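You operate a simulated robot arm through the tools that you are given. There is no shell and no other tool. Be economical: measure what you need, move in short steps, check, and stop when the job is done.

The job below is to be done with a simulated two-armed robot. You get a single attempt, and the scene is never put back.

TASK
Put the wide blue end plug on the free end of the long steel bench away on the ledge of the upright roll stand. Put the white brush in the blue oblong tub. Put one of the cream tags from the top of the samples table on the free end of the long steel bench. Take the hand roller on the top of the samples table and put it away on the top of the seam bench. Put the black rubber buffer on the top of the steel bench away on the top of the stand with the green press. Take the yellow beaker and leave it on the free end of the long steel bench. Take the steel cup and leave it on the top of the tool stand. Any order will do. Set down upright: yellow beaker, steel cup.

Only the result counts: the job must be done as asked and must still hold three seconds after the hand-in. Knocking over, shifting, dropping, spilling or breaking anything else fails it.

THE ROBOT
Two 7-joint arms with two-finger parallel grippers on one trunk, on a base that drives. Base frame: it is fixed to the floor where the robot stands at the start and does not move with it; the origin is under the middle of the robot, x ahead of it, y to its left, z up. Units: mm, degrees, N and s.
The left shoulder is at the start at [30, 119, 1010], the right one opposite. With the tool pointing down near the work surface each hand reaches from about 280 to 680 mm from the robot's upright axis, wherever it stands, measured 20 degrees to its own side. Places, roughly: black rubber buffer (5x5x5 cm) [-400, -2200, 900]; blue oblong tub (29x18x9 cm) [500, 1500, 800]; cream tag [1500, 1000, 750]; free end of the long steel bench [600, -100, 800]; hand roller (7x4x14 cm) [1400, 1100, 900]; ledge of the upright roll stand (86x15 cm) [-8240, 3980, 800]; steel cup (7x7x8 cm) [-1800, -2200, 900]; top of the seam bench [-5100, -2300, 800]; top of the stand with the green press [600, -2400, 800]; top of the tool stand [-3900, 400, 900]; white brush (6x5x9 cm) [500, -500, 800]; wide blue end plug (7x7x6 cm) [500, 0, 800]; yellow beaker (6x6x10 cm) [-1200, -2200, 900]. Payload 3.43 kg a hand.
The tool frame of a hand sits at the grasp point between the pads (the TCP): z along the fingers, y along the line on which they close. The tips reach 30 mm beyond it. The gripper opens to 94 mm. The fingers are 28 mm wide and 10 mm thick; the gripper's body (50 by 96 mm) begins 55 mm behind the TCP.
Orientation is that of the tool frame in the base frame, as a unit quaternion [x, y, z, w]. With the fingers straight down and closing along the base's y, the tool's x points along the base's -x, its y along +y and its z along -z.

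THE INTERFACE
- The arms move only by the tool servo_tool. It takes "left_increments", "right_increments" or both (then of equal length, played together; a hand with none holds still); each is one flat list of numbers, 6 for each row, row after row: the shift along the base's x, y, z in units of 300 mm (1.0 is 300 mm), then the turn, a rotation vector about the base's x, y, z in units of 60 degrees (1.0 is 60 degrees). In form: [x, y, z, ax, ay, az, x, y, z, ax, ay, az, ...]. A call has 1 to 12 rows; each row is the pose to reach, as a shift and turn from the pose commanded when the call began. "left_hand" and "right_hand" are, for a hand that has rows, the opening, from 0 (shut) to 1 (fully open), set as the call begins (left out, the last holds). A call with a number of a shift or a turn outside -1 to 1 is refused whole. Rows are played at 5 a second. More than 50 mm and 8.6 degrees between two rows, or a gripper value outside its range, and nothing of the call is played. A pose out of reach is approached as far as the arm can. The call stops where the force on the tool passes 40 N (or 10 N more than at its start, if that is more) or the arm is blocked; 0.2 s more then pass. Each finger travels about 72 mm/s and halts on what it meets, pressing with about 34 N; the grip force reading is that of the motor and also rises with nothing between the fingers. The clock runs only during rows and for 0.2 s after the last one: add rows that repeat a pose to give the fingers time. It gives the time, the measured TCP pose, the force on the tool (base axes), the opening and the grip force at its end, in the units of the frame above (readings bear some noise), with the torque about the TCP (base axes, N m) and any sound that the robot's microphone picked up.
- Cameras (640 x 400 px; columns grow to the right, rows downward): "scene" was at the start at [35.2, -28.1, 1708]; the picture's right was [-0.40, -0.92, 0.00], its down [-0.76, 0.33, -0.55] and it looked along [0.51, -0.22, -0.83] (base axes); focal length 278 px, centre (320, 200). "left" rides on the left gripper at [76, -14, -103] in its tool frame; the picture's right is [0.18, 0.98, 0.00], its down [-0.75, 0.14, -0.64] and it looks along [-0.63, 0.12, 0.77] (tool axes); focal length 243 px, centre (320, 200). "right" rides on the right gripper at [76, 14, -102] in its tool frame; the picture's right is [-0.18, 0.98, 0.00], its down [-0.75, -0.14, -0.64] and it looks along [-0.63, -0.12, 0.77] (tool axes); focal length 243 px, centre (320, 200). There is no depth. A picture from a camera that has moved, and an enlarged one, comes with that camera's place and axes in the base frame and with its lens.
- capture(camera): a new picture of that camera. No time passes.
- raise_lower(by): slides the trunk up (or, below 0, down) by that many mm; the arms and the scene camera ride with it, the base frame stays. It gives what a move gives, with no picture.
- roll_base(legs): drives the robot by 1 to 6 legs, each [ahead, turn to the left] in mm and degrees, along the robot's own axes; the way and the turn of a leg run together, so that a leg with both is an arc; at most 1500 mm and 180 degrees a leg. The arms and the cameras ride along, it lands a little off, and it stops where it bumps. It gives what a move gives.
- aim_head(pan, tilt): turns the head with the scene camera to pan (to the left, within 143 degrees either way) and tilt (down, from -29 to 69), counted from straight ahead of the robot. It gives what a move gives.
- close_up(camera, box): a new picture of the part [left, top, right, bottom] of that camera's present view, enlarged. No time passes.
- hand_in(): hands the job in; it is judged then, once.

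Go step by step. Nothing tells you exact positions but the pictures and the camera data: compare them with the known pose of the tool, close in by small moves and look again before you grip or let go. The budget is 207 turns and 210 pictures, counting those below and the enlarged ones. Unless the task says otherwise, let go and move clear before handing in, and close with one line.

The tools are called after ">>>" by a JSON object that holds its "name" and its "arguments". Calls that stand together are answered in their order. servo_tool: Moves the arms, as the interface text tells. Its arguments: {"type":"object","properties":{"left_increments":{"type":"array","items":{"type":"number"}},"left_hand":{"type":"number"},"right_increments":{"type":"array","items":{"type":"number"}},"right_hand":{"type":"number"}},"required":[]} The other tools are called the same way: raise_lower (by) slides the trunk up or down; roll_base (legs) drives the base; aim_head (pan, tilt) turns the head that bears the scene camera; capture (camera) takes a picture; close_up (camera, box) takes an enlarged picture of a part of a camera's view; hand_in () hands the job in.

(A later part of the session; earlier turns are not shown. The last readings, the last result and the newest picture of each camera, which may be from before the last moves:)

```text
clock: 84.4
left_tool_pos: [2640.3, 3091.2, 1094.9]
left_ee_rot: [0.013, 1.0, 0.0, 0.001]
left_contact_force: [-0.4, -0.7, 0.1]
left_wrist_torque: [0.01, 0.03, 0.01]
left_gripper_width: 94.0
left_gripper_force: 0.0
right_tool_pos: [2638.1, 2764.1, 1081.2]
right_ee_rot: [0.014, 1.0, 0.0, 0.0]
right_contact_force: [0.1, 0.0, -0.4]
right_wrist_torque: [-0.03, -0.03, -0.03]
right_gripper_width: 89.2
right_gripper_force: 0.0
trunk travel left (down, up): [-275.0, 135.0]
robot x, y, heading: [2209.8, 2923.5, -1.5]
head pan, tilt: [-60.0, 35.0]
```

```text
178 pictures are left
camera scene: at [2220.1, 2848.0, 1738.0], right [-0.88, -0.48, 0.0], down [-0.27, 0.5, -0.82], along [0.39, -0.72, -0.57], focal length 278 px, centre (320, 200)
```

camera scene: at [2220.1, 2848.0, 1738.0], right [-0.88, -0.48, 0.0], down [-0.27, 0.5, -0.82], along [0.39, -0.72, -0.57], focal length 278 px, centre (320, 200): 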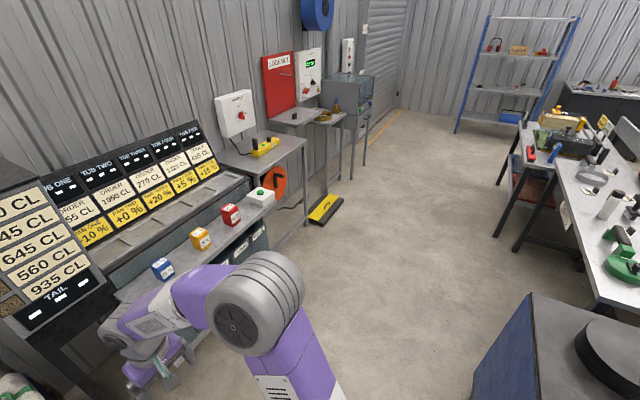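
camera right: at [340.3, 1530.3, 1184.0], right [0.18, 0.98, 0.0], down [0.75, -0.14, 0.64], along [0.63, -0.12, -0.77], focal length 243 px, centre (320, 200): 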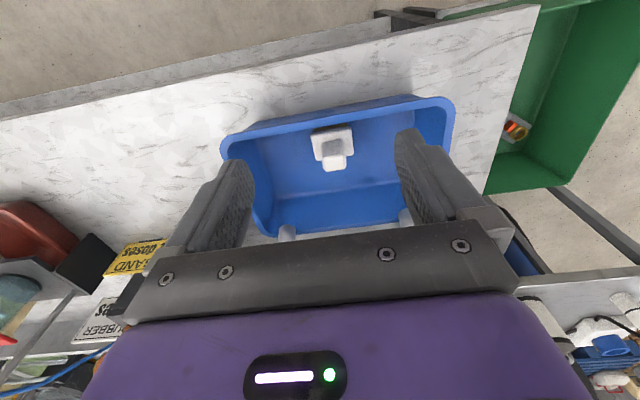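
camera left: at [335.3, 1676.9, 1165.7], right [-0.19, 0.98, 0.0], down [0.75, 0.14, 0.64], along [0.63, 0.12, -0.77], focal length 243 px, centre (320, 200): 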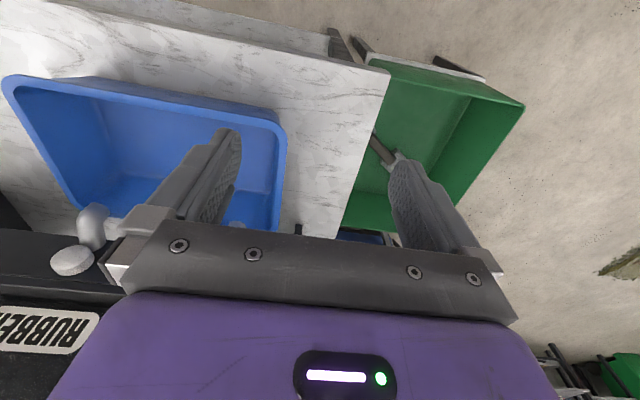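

The aisle is clear and wide. I'll turn right, drive down it and face the samples table.

>>> {"name": "roll_base", "arguments": {"legs": [[0, -84], [1500, 0], [370, 0], [0, -94]]}}

>>> {"name": "aim_head", "arguments": {"pan": 0, "tilt": 40}}

>>> {"name": "capture", "arguments": {"camera": "scene"}}

```text
clock: 101.4
left_tool_pos: [2002.3, 832.9, 1095.4]
left_ee_rot: [1.0, 0.028, 0.0, 0.0]
left_contact_force: [0.3, -0.6, 0.7]
left_wrist_torque: [0.02, 0.01, 0.0]
left_gripper_width: 94.0
left_gripper_force: 0.1
right_tool_pos: [1977.8, 1159.5, 1082.7]
right_ee_rot: [1.0, 0.028, 0.0, -0.001]
right_contact_force: [0.0, -0.1, 0.2]
right_wrist_torque: [0.0, 0.0, -0.01]
right_gripper_width: 89.2
right_gripper_force: 0.0
trunk travel left (down, up): [-275.0, 135.0]
robot x, y, heading: [2422.0, 1031.7, -176.5]
head pan, tilt: [-60.0, 35.0]
```

```text
clock: 102.7
left_tool_pos: [2003.2, 833.7, 1093.4]
left_ee_rot: [1.0, 0.028, -0.001, 0.0]
left_contact_force: [0.3, 0.2, -0.9]
left_wrist_torque: [0.02, 0.03, 0.01]
left_gripper_width: 94.1
left_gripper_force: 0.1
right_tool_pos: [1978.5, 1160.3, 1080.8]
right_ee_rot: [1.0, 0.03, 0.0, 0.0]
right_contact_force: [-0.7, 0.3, 0.1]
right_wrist_torque: [-0.01, 0.01, 0.02]
right_gripper_width: 89.3
right_gripper_force: 0.0
trunk travel left (down, up): [-275.0, 135.0]
robot x, y, heading: [2416.5, 1036.4, -176.5]
head pan, tilt: [0.0, 40.0]
```

```text
177 pictures are left
camera scene: at [2365.2, 1031.5, 1730.4], right [-0.06, 1.0, 0.0], down [0.64, 0.04, -0.77], along [-0.76, -0.04, -0.64], focal length 278 px, centre (320, 200)
```

scene: 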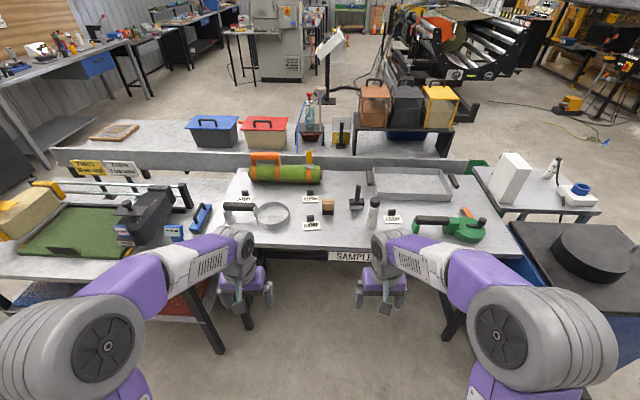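

I can see the samples table with cream cards and small items on it. Zooming in.

>>> {"name": "close_up", "arguments": {"camera": "scene", "box": [210, 140, 370, 240]}}

>>> {"name": "close_up", "arguments": {"camera": "scene", "box": [340, 150, 500, 250]}}

```text
4.00 times, centred on (290, 190) of scene
camera zoom: at [2365.2, 1031.5, 1730.4], right [-0.06, 1.0, 0.0], down [0.64, 0.04, -0.77], along [-0.76, -0.04, -0.64], focal length 1114 px, centre (440, 240)
```

zoom: 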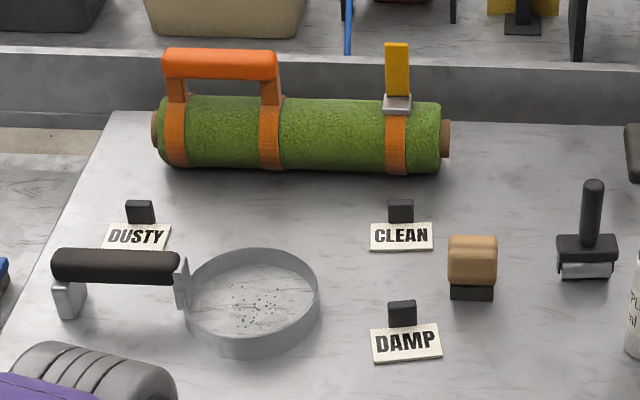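

```text
4.00 times, centred on (420, 200) of scene
camera zoom: at [2365.2, 1031.5, 1730.4], right [-0.06, 1.0, 0.0], down [0.64, 0.04, -0.77], along [-0.76, -0.04, -0.64], focal length 1114 px, centre (-80, 200)
```

zoom: 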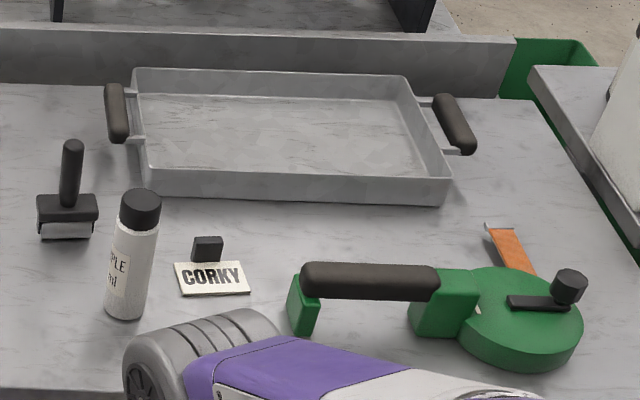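

Tags have a black grip block; I'll take the "DAMP" one at about [1416, 937] with the left hand. The hand roller is near [1318, 1157], to be taken with the right. I'll straighten and drive up to the table.

>>> {"name": "roll_base", "arguments": {"legs": [[0, -3.5], [540, 0]]}}

>>> {"name": "aim_head", "arguments": {"pan": 0, "tilt": 55}}

>>> {"name": "capture", "arguments": {"camera": "scene"}}

>>> {"name": "capture", "arguments": {"camera": "left"}}

>>> {"name": "capture", "arguments": {"camera": "right"}}

```text
clock: 106.3
left_tool_pos: [1434.4, 862.7, 1094.7]
left_ee_rot: [1.0, -0.004, 0.0, 0.0]
left_contact_force: [0.7, -0.2, -0.2]
left_wrist_torque: [0.01, -0.02, -0.01]
left_gripper_width: 94.3
left_gripper_force: 0.0
right_tool_pos: [1429.8, 1189.3, 1082.1]
right_ee_rot: [1.0, -0.003, 0.0, 0.0]
right_contact_force: [-0.4, -0.1, -0.9]
right_wrist_torque: [0.03, -0.02, -0.03]
right_gripper_width: 89.4
right_gripper_force: 0.2
trunk travel left (down, up): [-275.0, 135.0]
robot x, y, heading: [1864.0, 1036.9, 179.6]
head pan, tilt: [0.0, 40.0]
```

```text
clock: 107.1
left_tool_pos: [1433.5, 863.9, 1094.5]
left_ee_rot: [1.0, -0.003, 0.0, 0.001]
left_contact_force: [0.6, 0.2, 0.1]
left_wrist_torque: [0.02, 0.03, 0.01]
left_gripper_width: 93.9
left_gripper_force: 0.0
right_tool_pos: [1431.2, 1190.0, 1080.9]
right_ee_rot: [1.0, -0.004, 0.0, 0.0]
right_contact_force: [-0.3, 0.5, 0.9]
right_wrist_torque: [0.0, 0.03, 0.0]
right_gripper_width: 89.3
right_gripper_force: 0.2
trunk travel left (down, up): [-275.0, 135.0]
robot x, y, heading: [1862.9, 1036.9, 179.7]
head pan, tilt: [0.0, 55.0]
```

```text
174 pictures are left
camera scene: at [1821.3, 1037.8, 1709.8], right [0.01, 1.0, 0.0], down [0.82, -0.01, -0.57], along [-0.57, 0.0, -0.82], focal length 278 px, centre (320, 200)
```

scene: 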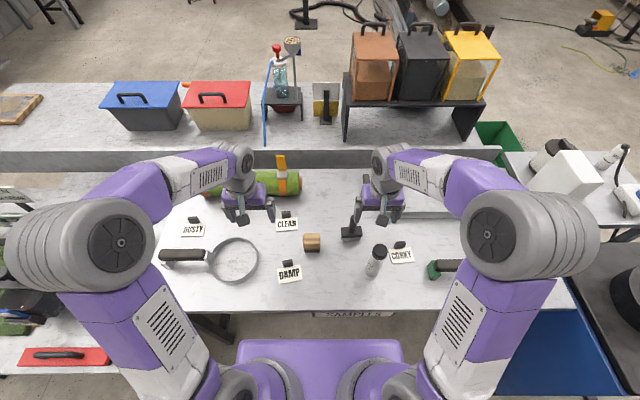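

```text
173 pictures are left
camera left: at [1510.2, 876.8, 1197.8], right [0.18, -0.98, 0.0], down [-0.75, -0.14, 0.64], along [-0.63, -0.11, -0.77], focal length 243 px, centre (320, 200)
```

left: 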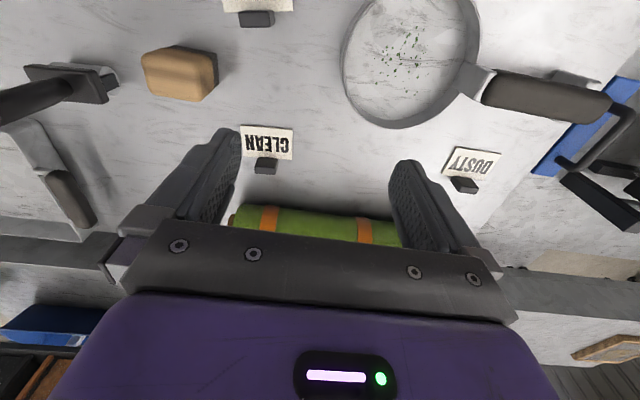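

```text
172 pictures are left
camera right: at [1505.8, 1176.6, 1183.6], right [-0.19, -0.98, 0.0], down [-0.75, 0.15, 0.64], along [-0.63, 0.12, -0.77], focal length 243 px, centre (320, 200)
```

right: 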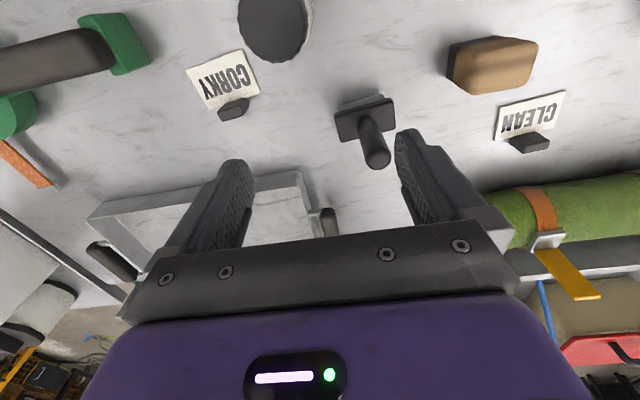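

Roller handle at about [1355, 1138], top ~935. I'll bring the right hand above it, and the left hand back over the DAMP tag.

>>> {"name": "servo_tool", "arguments": {"right_increments": [-0.08, -0.06, -0.05, 0, 0, 0, -0.17, -0.12, -0.12, 0, 0, 0, -0.25, -0.17, -0.2, 0, 0, 0, -0.25, -0.17, -0.3, 0, 0, 0, -0.25, -0.17, -0.3, 0, 0, 0], "left_increments": [0.06, 0.08, 0, 0, 0, 0, 0.12, 0.16, 0, 0, 0, 0, 0.16, 0.22, -0.1, 0, 0, 0, 0.16, 0.22, -0.2, 0, 0, 0, 0.16, 0.22, -0.3, 0, 0, 0], "right_hand": 0.95, "left_hand": 0.8}}

>>> {"name": "capture", "arguments": {"camera": "right"}}

>>> {"name": "capture", "arguments": {"camera": "left"}}

>>> {"name": "close_up", "arguments": {"camera": "scene", "box": [240, 170, 400, 270]}}

```text
clock: 108.3
left_tool_pos: [1481.1, 928.1, 1003.2]
left_ee_rot: [1.0, -0.004, -0.001, 0.001]
left_contact_force: [0.2, -0.5, 0.3]
left_wrist_torque: [0.03, -0.02, -0.02]
left_gripper_width: 75.1
left_gripper_force: 0.1
right_tool_pos: [1356.6, 1138.0, 988.2]
right_ee_rot: [1.0, -0.004, 0.0, 0.0]
right_contact_force: [0.5, -0.4, -0.3]
right_wrist_torque: [0.0, 0.01, -0.02]
right_gripper_width: 89.4
right_gripper_force: 0.1
trunk travel left (down, up): [-275.0, 135.0]
robot x, y, heading: [1865.4, 1033.5, 179.6]
head pan, tilt: [0.0, 55.0]
```

```text
171 pictures are left
camera right: at [1431.8, 1124.6, 1091.0], right [-0.19, -0.98, 0.0], down [-0.75, 0.15, 0.64], along [-0.63, 0.12, -0.77], focal length 243 px, centre (320, 200)
```

right: 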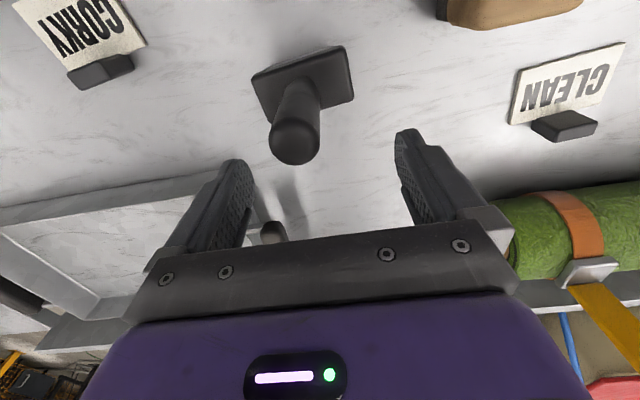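

```text
170 pictures are left
camera left: at [1557.1, 941.8, 1106.5], right [0.18, -0.98, 0.0], down [-0.75, -0.14, 0.64], along [-0.63, -0.11, -0.77], focal length 243 px, centre (320, 200)
```

left: 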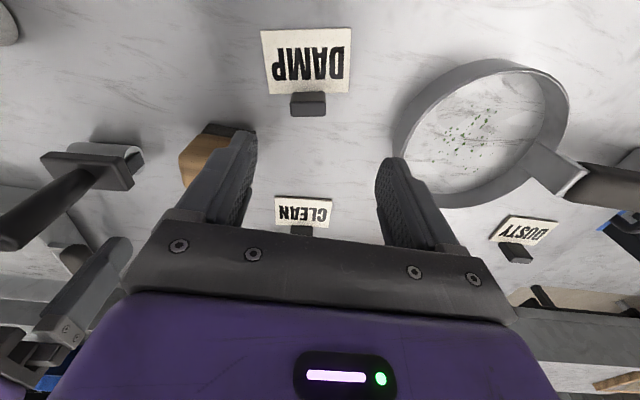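

```text
4.00 times, centred on (320, 220) of scene
camera zoom: at [1820.6, 1037.9, 1709.7], right [0.01, 1.0, 0.0], down [0.82, -0.01, -0.57], along [-0.57, 0.0, -0.82], focal length 1114 px, centre (320, 120)
```

zoom: 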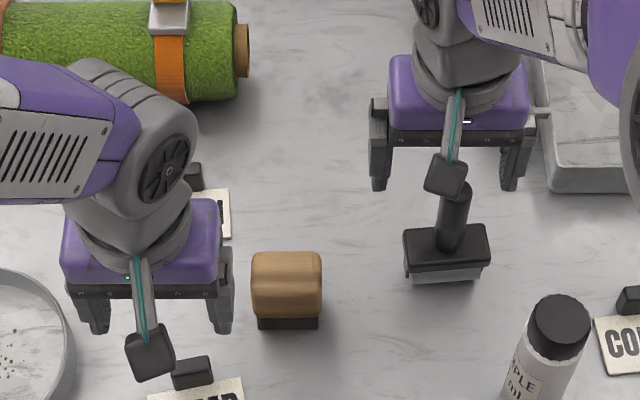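

Triangulating again puts the table near z≈850: roller top at about [1384, 1145, 985] and tag block at about [1487, 941, 885]. I'll raise the right hand, recenter and recheck.

>>> {"name": "servo_tool", "arguments": {"right_increments": [0, 0, 0.1, 0, 0, 0, 0, 0, 0.17, 0, 0, 0, 0.09, 0.02, 0.17, 0, 0, 0, 0.09, 0.02, 0.17, 0, 0, 0], "left_increments": [0, 0, 0, 0, 0, 0, 0.01, 0.04, -0.02, 0, 0, 0, 0.01, 0.04, -0.1, 0, 0, 0, 0.01, 0.04, -0.1, 0, 0, 0]}}

>>> {"name": "capture", "arguments": {"camera": "right"}}

>>> {"name": "capture", "arguments": {"camera": "left"}}

>>> {"name": "close_up", "arguments": {"camera": "scene", "box": [240, 200, 400, 300]}}

```text
clock: 109.3
left_tool_pos: [1485.5, 939.4, 971.3]
left_ee_rot: [1.0, -0.003, 0.0, 0.001]
left_contact_force: [0.6, -0.5, 0.6]
left_wrist_torque: [-0.02, 0.0, 0.0]
left_gripper_width: 75.2
left_gripper_force: 0.0
right_tool_pos: [1381.2, 1142.9, 1044.4]
right_ee_rot: [1.0, -0.003, 0.0, 0.0]
right_contact_force: [-0.1, 0.2, 0.7]
right_wrist_torque: [0.0, -0.01, 0.03]
right_gripper_width: 89.2
right_gripper_force: 0.0
trunk travel left (down, up): [-275.0, 135.0]
robot x, y, heading: [1865.0, 1036.2, 179.8]
head pan, tilt: [0.0, 55.0]
```

```text
168 pictures are left
camera right: at [1457.7, 1129.8, 1146.5], right [-0.19, -0.98, 0.0], down [-0.75, 0.15, 0.64], along [-0.63, 0.12, -0.77], focal length 243 px, centre (320, 200)
```

right: 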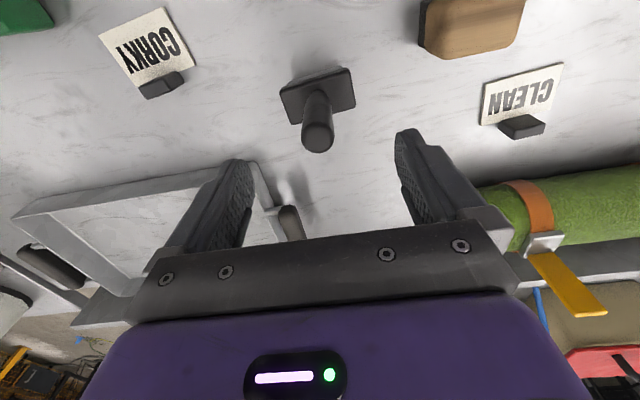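

```text
167 pictures are left
camera left: at [1561.9, 953.5, 1075.6], right [0.18, -0.98, 0.0], down [-0.75, -0.14, 0.64], along [-0.63, -0.11, -0.77], focal length 243 px, centre (320, 200)
```

left: 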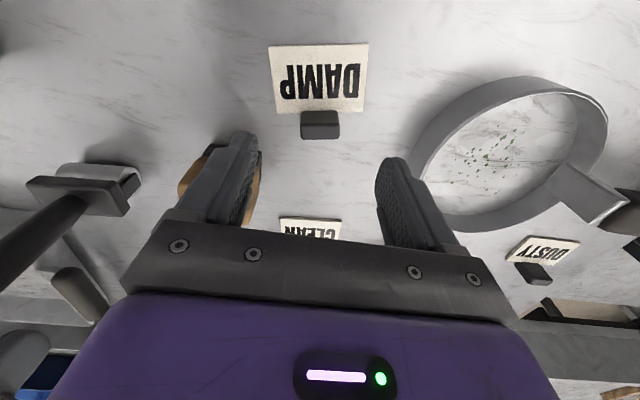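

```text
4.00 times, centred on (320, 250) of scene
camera zoom: at [1820.6, 1037.6, 1709.7], right [0.01, 1.0, 0.0], down [0.82, -0.01, -0.57], along [-0.57, 0.0, -0.82], focal length 1114 px, centre (320, 0)
```

zoom: 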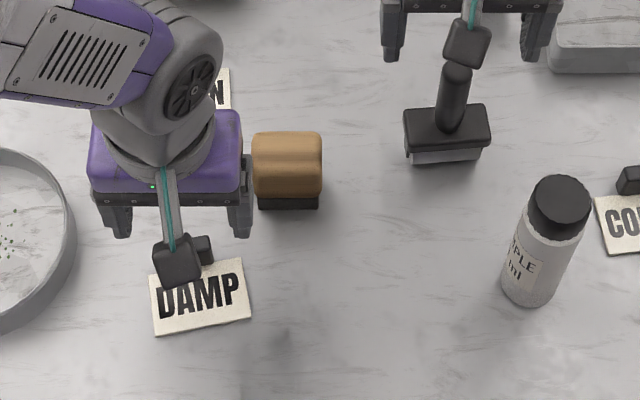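

Consistent now: roller top [1383, 1145, 987], block top [1486, 941, 890]. I'll descend with both hands, turning the left by 10°.

>>> {"name": "servo_tool", "arguments": {"right_increments": [0.006, 0.006, -0.1, 0, 0, 0, 0.006, 0.006, -0.2, 0, 0, 0, 0.006, 0.006, -0.295, 0, 0, 0, 0.006, 0.006, -0.295, 0, 0, 0], "left_increments": [0, 0, 0, 0, 0, 0.08, 0, 0.005, -0.08, 0, 0, 0.16, 0, 0.005, -0.19, 0, 0, 0.16, 0, 0.005, -0.19, 0, 0, 0.16]}}

>>> {"name": "capture", "arguments": {"camera": "right"}}

>>> {"name": "capture", "arguments": {"camera": "left"}}

```text
clock: 110.3
left_tool_pos: [1484.9, 940.6, 915.6]
left_ee_rot: [0.997, 0.081, -0.001, 0.0]
left_contact_force: [0.5, -0.2, -0.5]
left_wrist_torque: [0.0, -0.04, 0.01]
left_gripper_width: 75.2
left_gripper_force: 0.0
right_tool_pos: [1382.8, 1145.6, 955.4]
right_ee_rot: [1.0, -0.003, 0.0, 0.0]
right_contact_force: [-0.1, -0.6, 0.3]
right_wrist_torque: [0.0, 0.04, 0.0]
right_gripper_width: 89.4
right_gripper_force: 0.0
trunk travel left (down, up): [-275.0, 135.0]
robot x, y, heading: [1861.3, 1037.7, 179.4]
head pan, tilt: [0.0, 55.0]
```

```text
165 pictures are left
camera right: at [1458.6, 1131.7, 1056.5], right [-0.19, -0.98, 0.0], down [-0.75, 0.15, 0.64], along [-0.63, 0.12, -0.77], focal length 243 px, centre (320, 200)
```

right: 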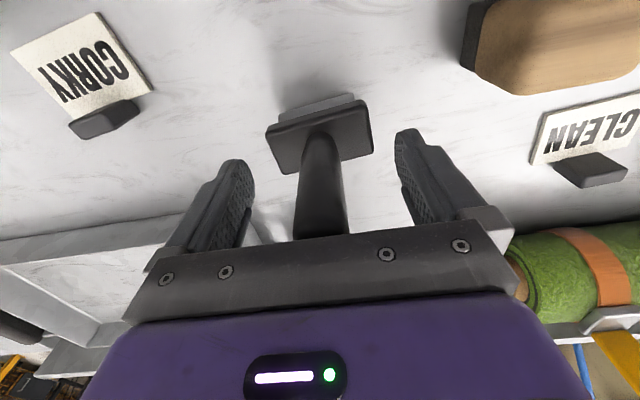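

```text
164 pictures are left
camera left: at [1557.9, 967.6, 1017.9], right [0.34, -0.94, 0.0], down [-0.72, -0.26, 0.64], along [-0.6, -0.22, -0.77], focal length 243 px, centre (320, 200)
```

left: 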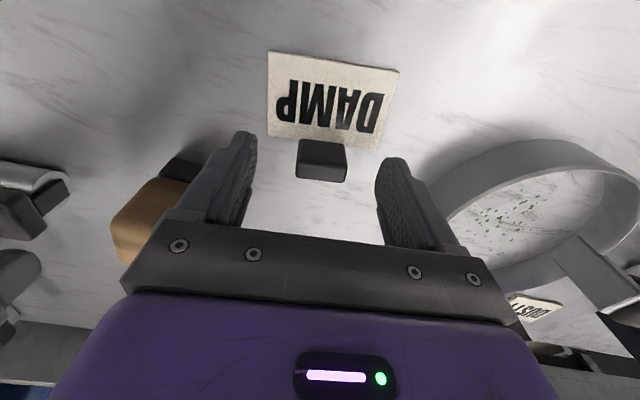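

Right fingers straddle the handle, so I'll close them. On the left I'll rotate back a bit and descend 12 mm more.

>>> {"name": "servo_tool", "arguments": {"right_increments": [0, 0, 0, 0, 0, 0, 0, 0, 0, 0, 0, 0, 0, 0, 0, 0, 0, 0, 0, 0, 0, 0, 0, 0, 0, 0, 0, 0, 0, 0, 0, 0, 0, 0, 0, 0], "right_hand": 0, "left_increments": [0.015, 0.005, -0.02, 0, 0, -0.06, 0.015, 0.005, -0.04, 0, 0, -0.06, 0.015, 0.005, -0.045, 0, 0, -0.06, 0.015, 0.005, -0.045, 0, 0, -0.06, 0.015, 0.005, -0.045, 0, 0, -0.06, 0.015, 0.005, -0.045, 0, 0, -0.06]}}

>>> {"name": "capture", "arguments": {"camera": "left"}}

>>> {"name": "capture", "arguments": {"camera": "right"}}

```text
clock: 111.7
left_tool_pos: [1488.9, 944.8, 902.6]
left_ee_rot: [0.999, 0.049, 0.0, 0.0]
left_contact_force: [-0.2, -0.2, -0.5]
left_wrist_torque: [0.0, -0.01, 0.01]
left_gripper_width: 75.4
left_gripper_force: 0.1
right_tool_pos: [1382.7, 1145.4, 954.1]
right_ee_rot: [1.0, -0.003, 0.0, 0.0]
right_contact_force: [0.2, -0.5, -0.1]
right_wrist_torque: [0.19, 0.04, -0.05]
right_gripper_width: 23.3
right_gripper_force: 34.0
trunk travel left (down, up): [-275.0, 135.0]
robot x, y, heading: [1864.1, 1038.7, 179.7]
head pan, tilt: [0.0, 55.0]
```

```text
163 pictures are left
camera left: at [1562.6, 964.9, 1006.4], right [0.28, -0.96, 0.0], down [-0.74, -0.21, 0.64], along [-0.62, -0.18, -0.77], focal length 243 px, centre (320, 200)
```

left: 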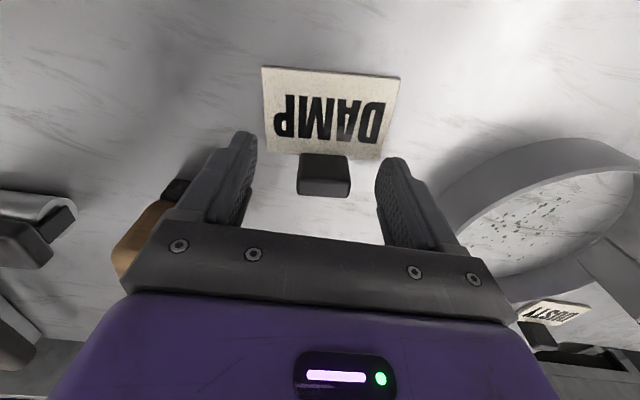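

```text
162 pictures are left
camera right: at [1458.1, 1131.8, 1056.6], right [-0.19, -0.98, 0.0], down [-0.75, 0.15, 0.64], along [-0.63, 0.12, -0.77], focal length 243 px, centre (320, 200)
```

right: 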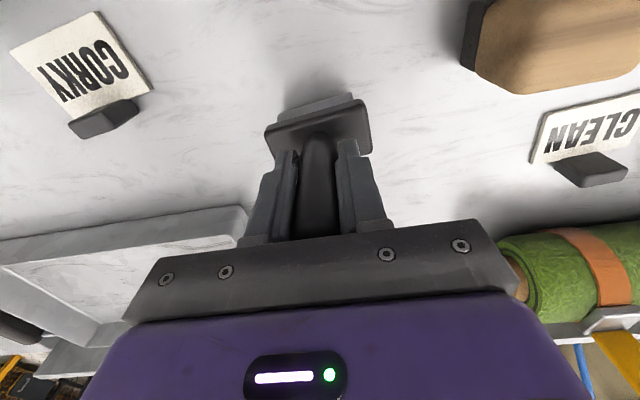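

The block is between the left fingers. Closing the left and lifting the roller a bit.

>>> {"name": "servo_tool", "arguments": {"left_increments": [0, 0, 0, 0, 0, 0, 0, 0, 0, 0, 0, 0, 0, 0, 0, 0, 0, 0, 0, 0, 0, 0, 0, 0, 0, 0, 0, 0, 0, 0], "left_hand": 0, "right_increments": [0, 0, 0.1, 0, 0, 0, 0, 0, 0.2, 0, 0, 0, 0, 0, 0.3, 0, 0, 0, 0, 0, 0.4, 0, 0, 0, 0, 0, 0.5, 0, 0, 0]}}

>>> {"name": "servo_tool", "arguments": {"left_increments": [0, 0, 0.1, 0, 0, 0, 0, 0, 0.25, 0, 0, 0, 0, 0, 0.4, 0, 0, 0, 0, 0, 0.55, 0, 0, 0, 0, 0, 0.7, 0, 0, 0]}}

>>> {"name": "capture", "arguments": {"camera": "left"}}

>>> {"name": "capture", "arguments": {"camera": "right"}}

>>> {"name": "capture", "arguments": {"camera": "scene"}}

```text
clock: 112.9
left_tool_pos: [1489.1, 943.3, 902.4]
left_ee_rot: [0.999, 0.048, 0.0, 0.0]
left_contact_force: [0.2, -0.2, 0.6]
left_wrist_torque: [0.02, 0.0, 0.0]
left_gripper_width: 30.5
left_gripper_force: 34.2
right_tool_pos: [1382.9, 1145.3, 1104.6]
right_ee_rot: [1.0, -0.003, 0.001, 0.0]
right_contact_force: [0.5, -0.6, -4.7]
right_wrist_torque: [-0.04, -0.01, -0.03]
right_gripper_width: 23.3
right_gripper_force: 33.8
trunk travel left (down, up): [-275.0, 135.0]
robot x, y, heading: [1862.5, 1033.9, 179.4]
head pan, tilt: [0.0, 55.0]
```

```text
clock: 114.1
left_tool_pos: [1487.5, 941.8, 1114.6]
left_ee_rot: [0.999, 0.049, 0.0, 0.0]
left_contact_force: [-0.3, 0.4, -0.7]
left_wrist_torque: [-0.01, 0.03, -0.01]
left_gripper_width: 30.5
left_gripper_force: 34.0
right_tool_pos: [1383.1, 1144.7, 1103.2]
right_ee_rot: [1.0, -0.004, 0.0, 0.0]
right_contact_force: [0.4, -0.7, -4.4]
right_wrist_torque: [-0.02, 0.0, 0.05]
right_gripper_width: 23.4
right_gripper_force: 33.7
trunk travel left (down, up): [-275.0, 135.0]
robot x, y, heading: [1862.1, 1036.0, 179.6]
head pan, tilt: [0.0, 55.0]
```

```text
161 pictures are left
camera left: at [1561.7, 963.5, 1218.7], right [0.28, -0.96, 0.0], down [-0.74, -0.21, 0.64], along [-0.62, -0.18, -0.77], focal length 243 px, centre (320, 200)
```

left: 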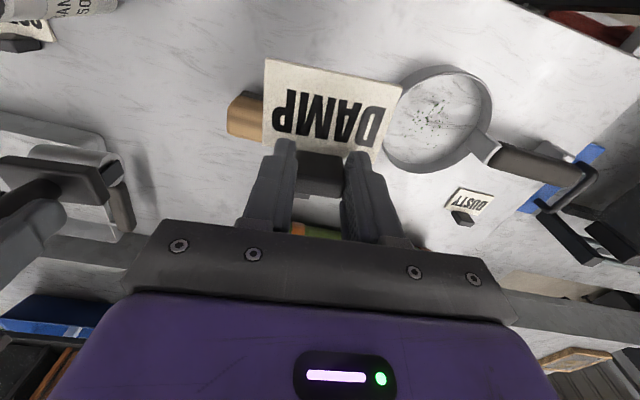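

```text
160 pictures are left
camera right: at [1458.5, 1131.2, 1206.0], right [-0.19, -0.98, 0.0], down [-0.75, 0.15, 0.64], along [-0.63, 0.12, -0.77], focal length 243 px, centre (320, 200)
```

right: 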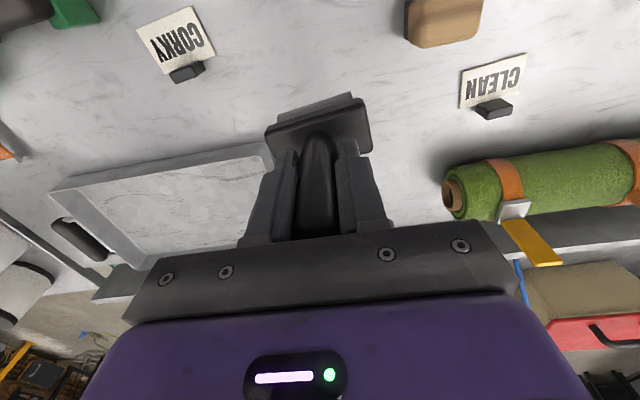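

```text
159 pictures are left
camera scene: at [1821.4, 1037.5, 1709.7], right [0.01, 1.0, 0.0], down [0.82, -0.01, -0.57], along [-0.57, 0.0, -0.82], focal length 278 px, centre (320, 200)
```

scene: 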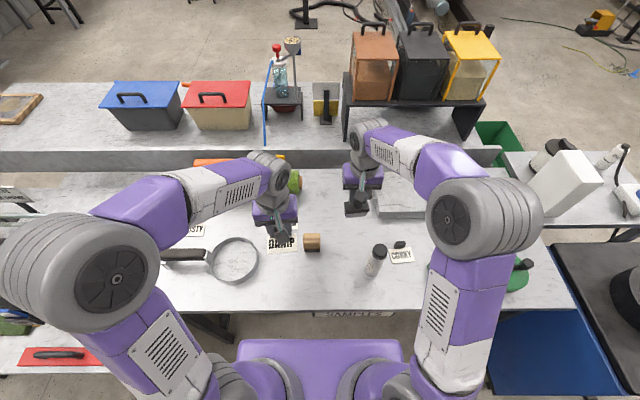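

Both are held and lifted cleanly. I'll back out, go down the aisle and around the free end of the bench.

>>> {"name": "roll_base", "arguments": {"legs": [[-540, 0], [0, 90.4], [1170, 0], [1170, 0]]}}

>>> {"name": "aim_head", "arguments": {"pan": -60, "tilt": 30}}

>>> {"name": "capture", "arguments": {"camera": "scene"}}

```text
clock: 132.1
left_tool_pos: [2329.2, -1677.4, 1114.8]
left_ee_rot: [0.69, 0.723, 0.0, 0.0]
left_contact_force: [0.2, 0.0, -0.8]
left_wrist_torque: [-0.03, -0.01, -0.01]
left_gripper_width: 30.5
left_gripper_force: 34.0
right_tool_pos: [2122.7, -1769.8, 1104.4]
right_ee_rot: [0.728, 0.686, 0.0, 0.001]
right_contact_force: [0.8, 0.6, -4.1]
right_wrist_torque: [0.0, -0.03, 0.0]
right_gripper_width: 23.5
right_gripper_force: 33.8
trunk travel left (down, up): [-275.0, 135.0]
robot x, y, heading: [2252.1, -1294.4, -93.5]
head pan, tilt: [0.0, 55.0]
```

```text
clock: 133.4
left_tool_pos: [2330.6, -1677.2, 1114.8]
left_ee_rot: [0.691, 0.723, 0.001, 0.001]
left_contact_force: [0.3, -0.5, 0.1]
left_wrist_torque: [-0.02, -0.01, -0.01]
left_gripper_width: 30.7
left_gripper_force: 33.6
right_tool_pos: [2122.7, -1771.0, 1104.7]
right_ee_rot: [0.728, 0.686, 0.0, 0.0]
right_contact_force: [0.1, -0.6, -4.5]
right_wrist_torque: [-0.03, 0.02, 0.01]
right_gripper_width: 23.3
right_gripper_force: 34.0
trunk travel left (down, up): [-275.0, 135.0]
robot x, y, heading: [2254.3, -1295.3, -93.4]
head pan, tilt: [-60.0, 30.0]
```

```text
158 pictures are left
camera scene: at [2176.0, -1307.5, 1745.7], right [-0.45, 0.89, 0.0], down [0.45, 0.22, -0.87], along [-0.77, -0.39, -0.5], focal length 278 px, centre (320, 200)
```

scene: 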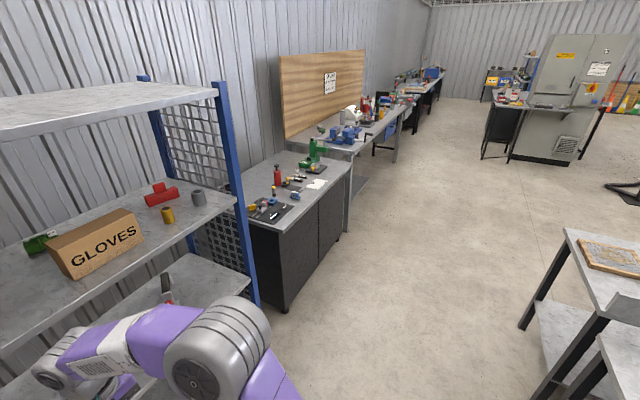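

The rack is close on my right, so I'll back up first. Then I'll turn west, pass the bench end and come round to its front.

>>> {"name": "roll_base", "arguments": {"legs": [[-120, 0], [0, -86.5], [1150, 0], [1150, 0], [0, -90], [600, 0]]}}

>>> {"name": "aim_head", "arguments": {"pan": -40, "tilt": 40}}

>>> {"name": "capture", "arguments": {"camera": "scene"}}

```text
clock: 156.1
left_tool_pos: [-63.3, -172.0, 1115.4]
left_ee_rot: [0.726, -0.688, 0.0, 0.0]
left_contact_force: [-1.0, 1.2, -0.1]
left_wrist_torque: [0.02, -0.01, 0.02]
left_gripper_width: 30.6
left_gripper_force: 33.7
right_tool_pos: [145.0, -76.0, 1103.8]
right_ee_rot: [-0.689, 0.725, -0.001, -0.001]
right_contact_force: [0.0, -0.9, -4.6]
right_wrist_torque: [0.03, -0.01, -0.01]
right_gripper_width: 23.2
right_gripper_force: 33.6
trunk travel left (down, up): [-275.0, 135.0]
robot x, y, heading: [20.0, -551.3, 87.2]
head pan, tilt: [-60.0, 30.0]
```

```text
clock: 156.9
left_tool_pos: [-62.8, -171.0, 1114.3]
left_ee_rot: [0.726, -0.688, 0.001, -0.001]
left_contact_force: [-0.6, -0.2, -0.3]
left_wrist_torque: [0.03, -0.01, 0.01]
left_gripper_width: 30.5
left_gripper_force: 34.2
right_tool_pos: [144.5, -76.0, 1103.2]
right_ee_rot: [-0.689, 0.725, 0.0, 0.0]
right_contact_force: [0.6, -1.2, -3.2]
right_wrist_torque: [0.01, 0.04, 0.02]
right_gripper_width: 22.9
right_gripper_force: 33.4
trunk travel left (down, up): [-275.0, 135.0]
robot x, y, heading: [16.3, -552.6, 87.2]
head pan, tilt: [-40.0, 40.0]
```

```text
157 pictures are left
camera scene: at [73.3, -519.2, 1730.4], right [0.73, -0.68, 0.0], down [-0.44, -0.47, -0.77], along [0.52, 0.56, -0.64], focal length 278 px, centre (320, 200)
```

scene: 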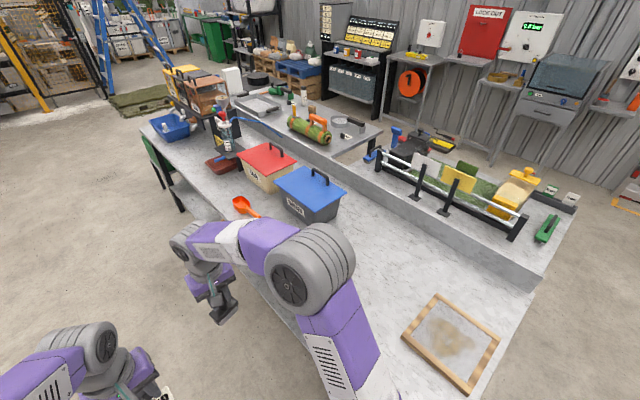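

I'll drive another 270 mm and turn to face the bench.

>>> {"name": "roll_base", "arguments": {"legs": [[270, 0], [0, -87.2]]}}

>>> {"name": "aim_head", "arguments": {"pan": 10, "tilt": 55}}

>>> {"name": "capture", "arguments": {"camera": "scene"}}

>>> {"name": "capture", "arguments": {"camera": "left"}}

```text
clock: 162.6
left_tool_pos: [409.1, -193.0, 1114.3]
left_ee_rot: [-0.031, 1.0, 0.0, 0.0]
left_contact_force: [0.2, -0.8, -0.1]
left_wrist_torque: [0.02, 0.02, -0.02]
left_gripper_width: 30.6
left_gripper_force: 33.8
right_tool_pos: [506.4, -399.4, 1103.3]
right_ee_rot: [0.021, 1.0, 0.0, 0.0]
right_contact_force: [-0.1, 0.0, -4.5]
right_wrist_torque: [-0.01, -0.03, -0.02]
right_gripper_width: 22.9
right_gripper_force: 34.4
trunk travel left (down, up): [-275.0, 135.0]
robot x, y, heading: [29.6, -272.4, -2.5]
head pan, tilt: [-40.0, 40.0]
```

```text
clock: 163.8
left_tool_pos: [409.8, -193.2, 1113.0]
left_ee_rot: [-0.032, 0.999, 0.0, 0.0]
left_contact_force: [0.0, -1.1, -0.3]
left_wrist_torque: [-0.01, -0.02, -0.02]
left_gripper_width: 30.7
left_gripper_force: 33.9
right_tool_pos: [507.0, -398.2, 1104.0]
right_ee_rot: [0.021, 1.0, -0.001, -0.001]
right_contact_force: [-0.5, 0.4, -4.3]
right_wrist_torque: [0.03, 0.03, 0.0]
right_gripper_width: 23.0
right_gripper_force: 34.3
trunk travel left (down, up): [-275.0, 135.0]
robot x, y, heading: [26.8, -280.8, -2.0]
head pan, tilt: [10.0, 55.0]
```

```text
156 pictures are left
camera scene: at [72.5, -265.1, 1709.7], right [0.13, -0.99, 0.0], down [-0.81, -0.11, -0.57], along [0.57, 0.08, -0.82], focal length 278 px, centre (320, 200)
```

scene: 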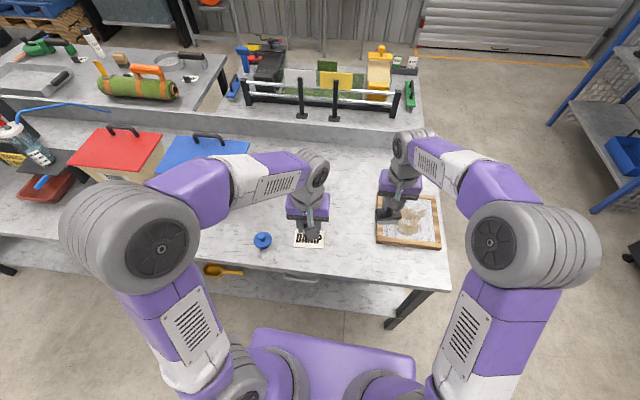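

```text
155 pictures are left
camera left: at [334.0, -212.7, 1218.2], right [-0.25, 0.97, 0.0], down [0.74, 0.19, 0.64], along [0.62, 0.16, -0.77], focal length 243 px, centre (320, 200)
```

left: 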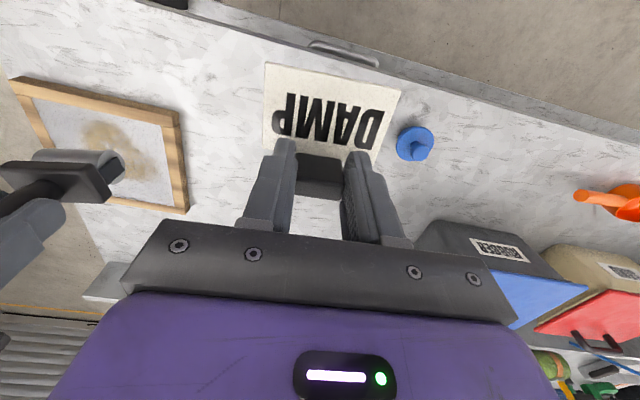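

I'll carry the tag to about [600, -150], the open spot between the tray and the containers.

>>> {"name": "servo_tool", "arguments": {"left_increments": [0.15, 0.03, 0, 0, 0, 0, 0.3, 0.06, 0, 0, 0, 0, 0.45, 0.1, 0, 0, 0, 0, 0.6, 0.14, -0.03, 0, 0, 0, 0.63, 0.14, -0.18, 0, 0, 0, 0.63, 0.14, -0.33, 0, 0, 0, 0.63, 0.14, -0.48, 0, 0, 0, 0.63, 0.14, -0.63, 0, 0, 0, 0.63, 0.14, -0.76, 0, 0, 0, 0.63, 0.14, -0.76, 0, 0, 0]}}

>>> {"name": "capture", "arguments": {"camera": "left"}}

>>> {"name": "close_up", "arguments": {"camera": "scene", "box": [220, 140, 380, 240]}}

```text
clock: 166.0
left_tool_pos: [596.4, -152.3, 885.5]
left_ee_rot: [-0.031, 1.0, 0.0, 0.001]
left_contact_force: [0.2, 0.4, -0.3]
left_wrist_torque: [0.0, 0.01, 0.03]
left_gripper_width: 30.6
left_gripper_force: 34.5
right_tool_pos: [506.4, -399.2, 1104.1]
right_ee_rot: [0.021, 1.0, 0.0, -0.001]
right_contact_force: [-0.5, -0.6, -4.2]
right_wrist_torque: [0.02, 0.01, -0.01]
right_gripper_width: 23.4
right_gripper_force: 33.9
trunk travel left (down, up): [-275.0, 135.0]
robot x, y, heading: [31.9, -277.6, -2.3]
head pan, tilt: [10.0, 55.0]
```

```text
154 pictures are left
camera left: at [521.7, -172.1, 987.9], right [-0.25, 0.97, 0.0], down [0.74, 0.19, 0.64], along [0.62, 0.16, -0.77], focal length 243 px, centre (320, 200)
```

left: 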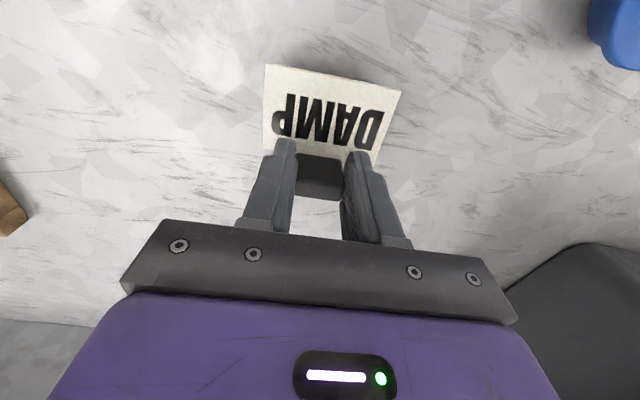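

```text
4.00 times, centred on (300, 190) of scene
camera zoom: at [71.8, -265.0, 1709.8], right [0.13, -0.99, 0.0], down [-0.81, -0.11, -0.57], along [0.57, 0.08, -0.82], focal length 1114 px, centre (400, 240)
```

zoom: 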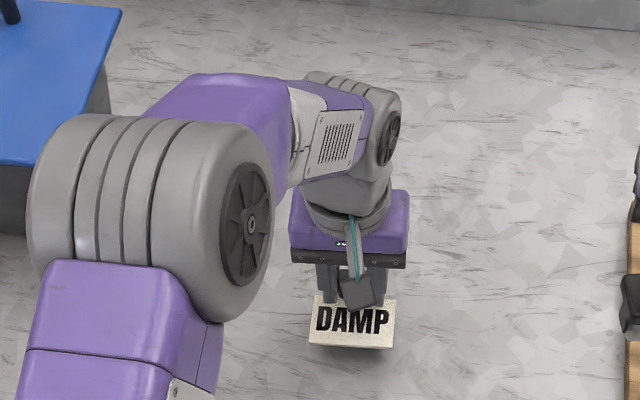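

Clear below. I'll lower in small steps until contact.

>>> {"name": "servo_tool", "arguments": {"left_increments": [0, 0, -0.02, 0, 0, 0, 0, 0, -0.04, 0, 0, 0, 0, 0, -0.06, 0, 0, 0, 0, 0, -0.075, 0, 0, 0, 0, 0, -0.09, 0, 0, 0, 0, 0, -0.1, 0, 0, 0, 0, 0, -0.11, 0, 0, 0]}}

>>> {"name": "capture", "arguments": {"camera": "left"}}

```text
clock: 167.6
left_tool_pos: [599.2, -152.3, 858.7]
left_ee_rot: [-0.033, 0.999, 0.0, 0.007]
left_contact_force: [-0.4, 2.5, 41.0]
left_wrist_torque: [0.12, -0.04, -0.06]
left_gripper_width: 30.6
left_gripper_force: 33.5
right_tool_pos: [503.7, -397.9, 1106.0]
right_ee_rot: [0.021, 1.0, 0.001, 0.001]
right_contact_force: [0.2, 0.2, -5.0]
right_wrist_torque: [0.0, 0.02, -0.01]
right_gripper_width: 23.4
right_gripper_force: 34.3
trunk travel left (down, up): [-275.0, 135.0]
robot x, y, heading: [28.7, -274.4, -2.4]
head pan, tilt: [10.0, 55.0]
```

```text
152 pictures are left
camera left: at [523.0, -171.0, 961.0], right [-0.25, 0.97, 0.0], down [0.73, 0.19, 0.65], along [0.63, 0.16, -0.76], focal length 243 px, centre (320, 200)
```

left: 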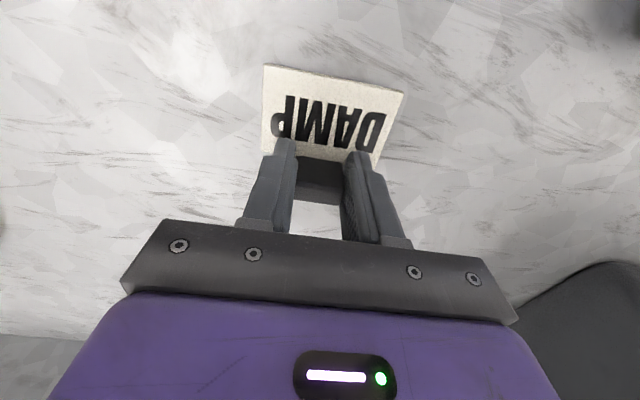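

Contact. I'll relax the press slightly, release, and lift straight up.

>>> {"name": "servo_tool", "arguments": {"left_increments": [0, 0, 0.015, 0, 0, 0, 0, 0, 0.015, 0, 0, 0]}}

>>> {"name": "servo_tool", "arguments": {"left_increments": [0, 0, 0, 0, 0, 0, 0, 0, 0, 0, 0, 0, 0, 0, 0, 0, 0, 0, 0, 0, 0.1, 0, 0, 0, 0, 0, 0.25, 0, 0, 0, 0, 0, 0.4, 0, 0, 0, 0, 0, 0.55, 0, 0, 0], "left_hand": 0.9}}

>>> {"name": "capture", "arguments": {"camera": "left"}}

>>> {"name": "capture", "arguments": {"camera": "scene"}}

```text
clock: 168.2
left_tool_pos: [597.5, -150.9, 858.6]
left_ee_rot: [-0.031, 1.0, 0.0, 0.002]
left_contact_force: [4.4, -2.2, 18.7]
left_wrist_torque: [-0.07, -0.4, -0.01]
left_gripper_width: 30.7
left_gripper_force: 34.4
right_tool_pos: [505.5, -398.7, 1103.4]
right_ee_rot: [0.021, 1.0, 0.0, 0.0]
right_contact_force: [-0.2, 0.9, -4.5]
right_wrist_torque: [0.02, 0.01, 0.02]
right_gripper_width: 23.3
right_gripper_force: 34.6
trunk travel left (down, up): [-275.0, 135.0]
robot x, y, heading: [29.2, -283.0, -2.2]
head pan, tilt: [10.0, 55.0]
```

```text
clock: 169.8
left_tool_pos: [597.7, -150.7, 1024.0]
left_ee_rot: [-0.031, 1.0, 0.0, 0.0]
left_contact_force: [-0.3, -0.2, 0.2]
left_wrist_torque: [-0.06, 0.01, 0.02]
left_gripper_width: 84.7
left_gripper_force: 0.0
right_tool_pos: [506.6, -399.7, 1105.3]
right_ee_rot: [0.021, 1.0, 0.0, 0.0]
right_contact_force: [0.0, -0.5, -3.6]
right_wrist_torque: [0.04, 0.0, -0.02]
right_gripper_width: 23.2
right_gripper_force: 34.2
trunk travel left (down, up): [-275.0, 135.0]
robot x, y, heading: [30.2, -277.0, -2.4]
head pan, tilt: [10.0, 55.0]
```

```text
151 pictures are left
camera left: at [521.1, -170.8, 1127.6], right [-0.25, 0.97, 0.0], down [0.74, 0.19, 0.64], along [0.62, 0.16, -0.77], focal length 243 px, centre (320, 200)
```

left: 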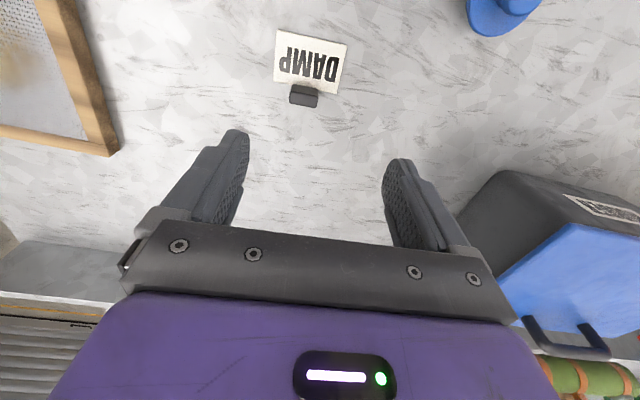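

```text
150 pictures are left
camera scene: at [71.2, -265.0, 1709.8], right [0.13, -0.99, 0.0], down [-0.81, -0.11, -0.57], along [0.57, 0.08, -0.82], focal length 278 px, centre (320, 200)
```

scene: 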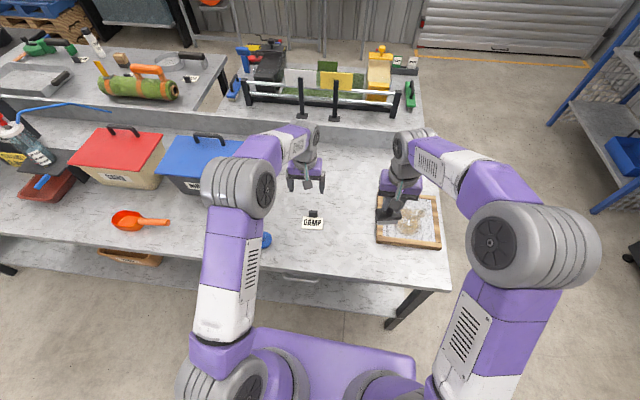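

The tag is placed. Next the blue plug, at about [480, -7]; I'll move the left hand above it.

>>> {"name": "servo_tool", "arguments": {"left_increments": [-0.11, 0.11, 0.05, 0, 0, 0.04, -0.22, 0.22, 0.05, 0, 0, 0.06, -0.33, 0.33, 0.05, 0, 0, 0.06, -0.4, 0.44, 0.0, 0, 0, 0.06, -0.4, 0.47, -0.1, 0, 0, 0.06, -0.4, 0.47, -0.1, 0, 0, 0.06]}}

>>> {"name": "capture", "arguments": {"camera": "left"}}

>>> {"name": "capture", "arguments": {"camera": "scene"}}

```text
clock: 171.2
left_tool_pos: [474.6, -9.2, 992.3]
left_ee_rot: [-0.063, 0.998, 0.0, 0.0]
left_contact_force: [0.0, -0.4, 0.5]
left_wrist_torque: [-0.01, 0.0, -0.03]
left_gripper_width: 84.5
left_gripper_force: 0.0
right_tool_pos: [506.3, -399.0, 1104.8]
right_ee_rot: [0.021, 1.0, 0.0, 0.0]
right_contact_force: [-0.5, 0.2, -4.8]
right_wrist_torque: [-0.02, -0.01, 0.01]
right_gripper_width: 22.8
right_gripper_force: 33.8
trunk travel left (down, up): [-275.0, 135.0]
robot x, y, heading: [32.4, -276.9, -2.0]
head pan, tilt: [10.0, 55.0]
```

```text
149 pictures are left
camera left: at [400.7, -33.6, 1096.0], right [-0.31, 0.95, 0.0], down [0.73, 0.23, 0.64], along [0.61, 0.2, -0.77], focal length 243 px, centre (320, 200)
```

left: 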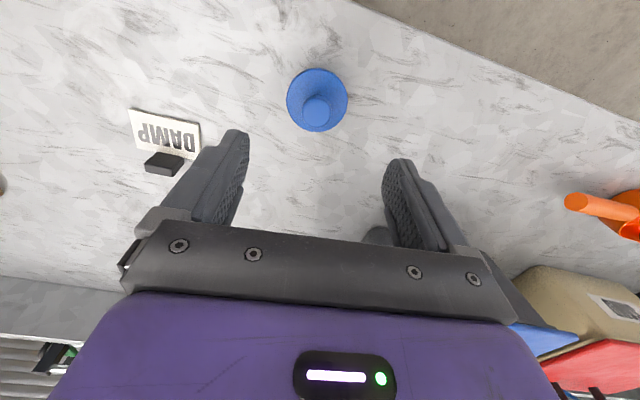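

```text
148 pictures are left
camera scene: at [71.5, -265.1, 1709.8], right [0.13, -0.99, 0.0], down [-0.81, -0.11, -0.57], along [0.57, 0.08, -0.82], focal length 278 px, centre (320, 200)
```

scene: 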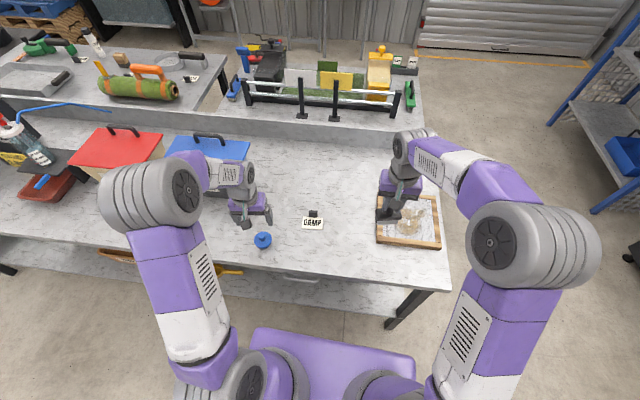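

>>> {"name": "close_up", "arguments": {"camera": "left", "box": [280, 60, 360, 140]}}

>>> {"name": "close_up", "arguments": {"camera": "scene", "box": [240, 220, 288, 250]}}

```text
5.00 times, centred on (320, 100) of left
camera zoom: at [400.7, -33.6, 1096.0], right [-0.31, 0.95, 0.0], down [0.73, 0.23, 0.64], along [0.61, 0.2, -0.77], focal length 1213 px, centre (320, 700)
```

zoom: 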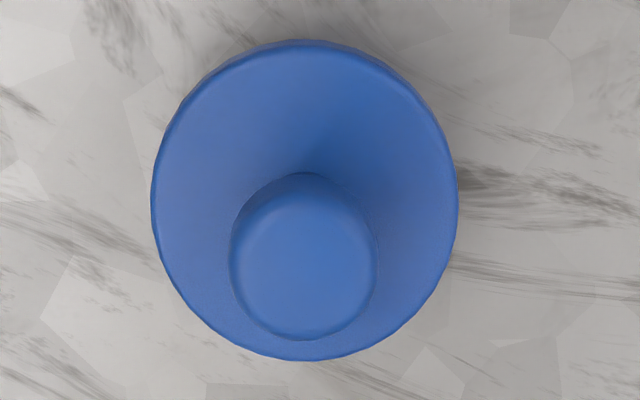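

```text
13.33 times, centred on (264, 235) of scene
camera zoom: at [71.5, -265.1, 1709.8], right [0.13, -0.99, 0.0], down [-0.81, -0.11, -0.57], along [0.57, 0.08, -0.82], focal length 3712 px, centre (1067, -267)
```

zoom: 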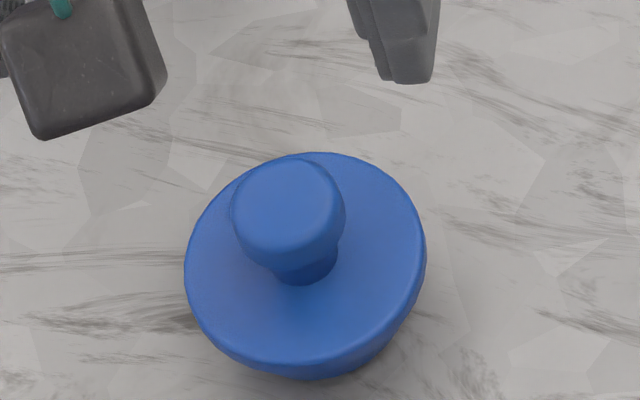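

The plug has a flange, stem and mushroom knob centred at [484, -8], top ~857. I'll lower the left hand onto the knob.

>>> {"name": "servo_tool", "arguments": {"left_increments": [0.03, 0.003, -0.12, 0, 0, 0, 0.03, 0.003, -0.26, 0, 0, 0, 0.03, 0.003, -0.38, 0, 0, 0, 0.03, 0.003, -0.425, 0, 0, 0, 0.03, 0.003, -0.425, 0, 0, 0], "left_hand": 0.75}}

>>> {"name": "capture", "arguments": {"camera": "left"}}

```text
clock: 172.4
left_tool_pos: [487.7, -8.8, 866.5]
left_ee_rot: [-0.063, 0.998, 0.0, 0.0]
left_contact_force: [0.2, -0.3, 0.5]
left_wrist_torque: [0.01, 0.02, 0.0]
left_gripper_width: 70.7
left_gripper_force: 0.0
right_tool_pos: [506.6, -398.2, 1104.0]
right_ee_rot: [0.021, 1.0, 0.0, -0.001]
right_contact_force: [0.4, 0.5, -4.2]
right_wrist_torque: [0.02, 0.0, 0.01]
right_gripper_width: 23.2
right_gripper_force: 33.8
trunk travel left (down, up): [-275.0, 135.0]
robot x, y, heading: [28.7, -275.8, -2.4]
head pan, tilt: [10.0, 55.0]
```

```text
145 pictures are left
camera left: at [413.6, -33.3, 969.3], right [-0.31, 0.95, 0.0], down [0.73, 0.24, 0.64], along [0.61, 0.2, -0.77], focal length 243 px, centre (320, 200)
```

left: 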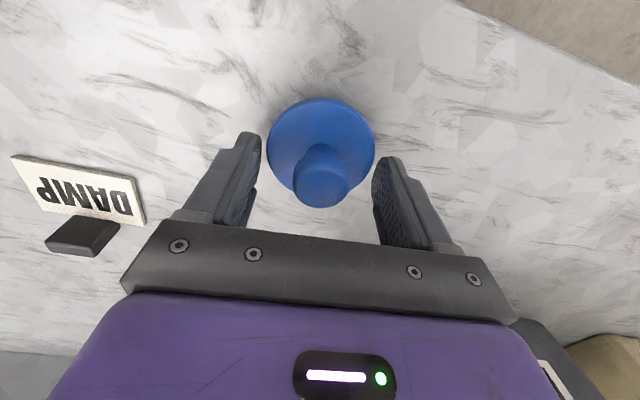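

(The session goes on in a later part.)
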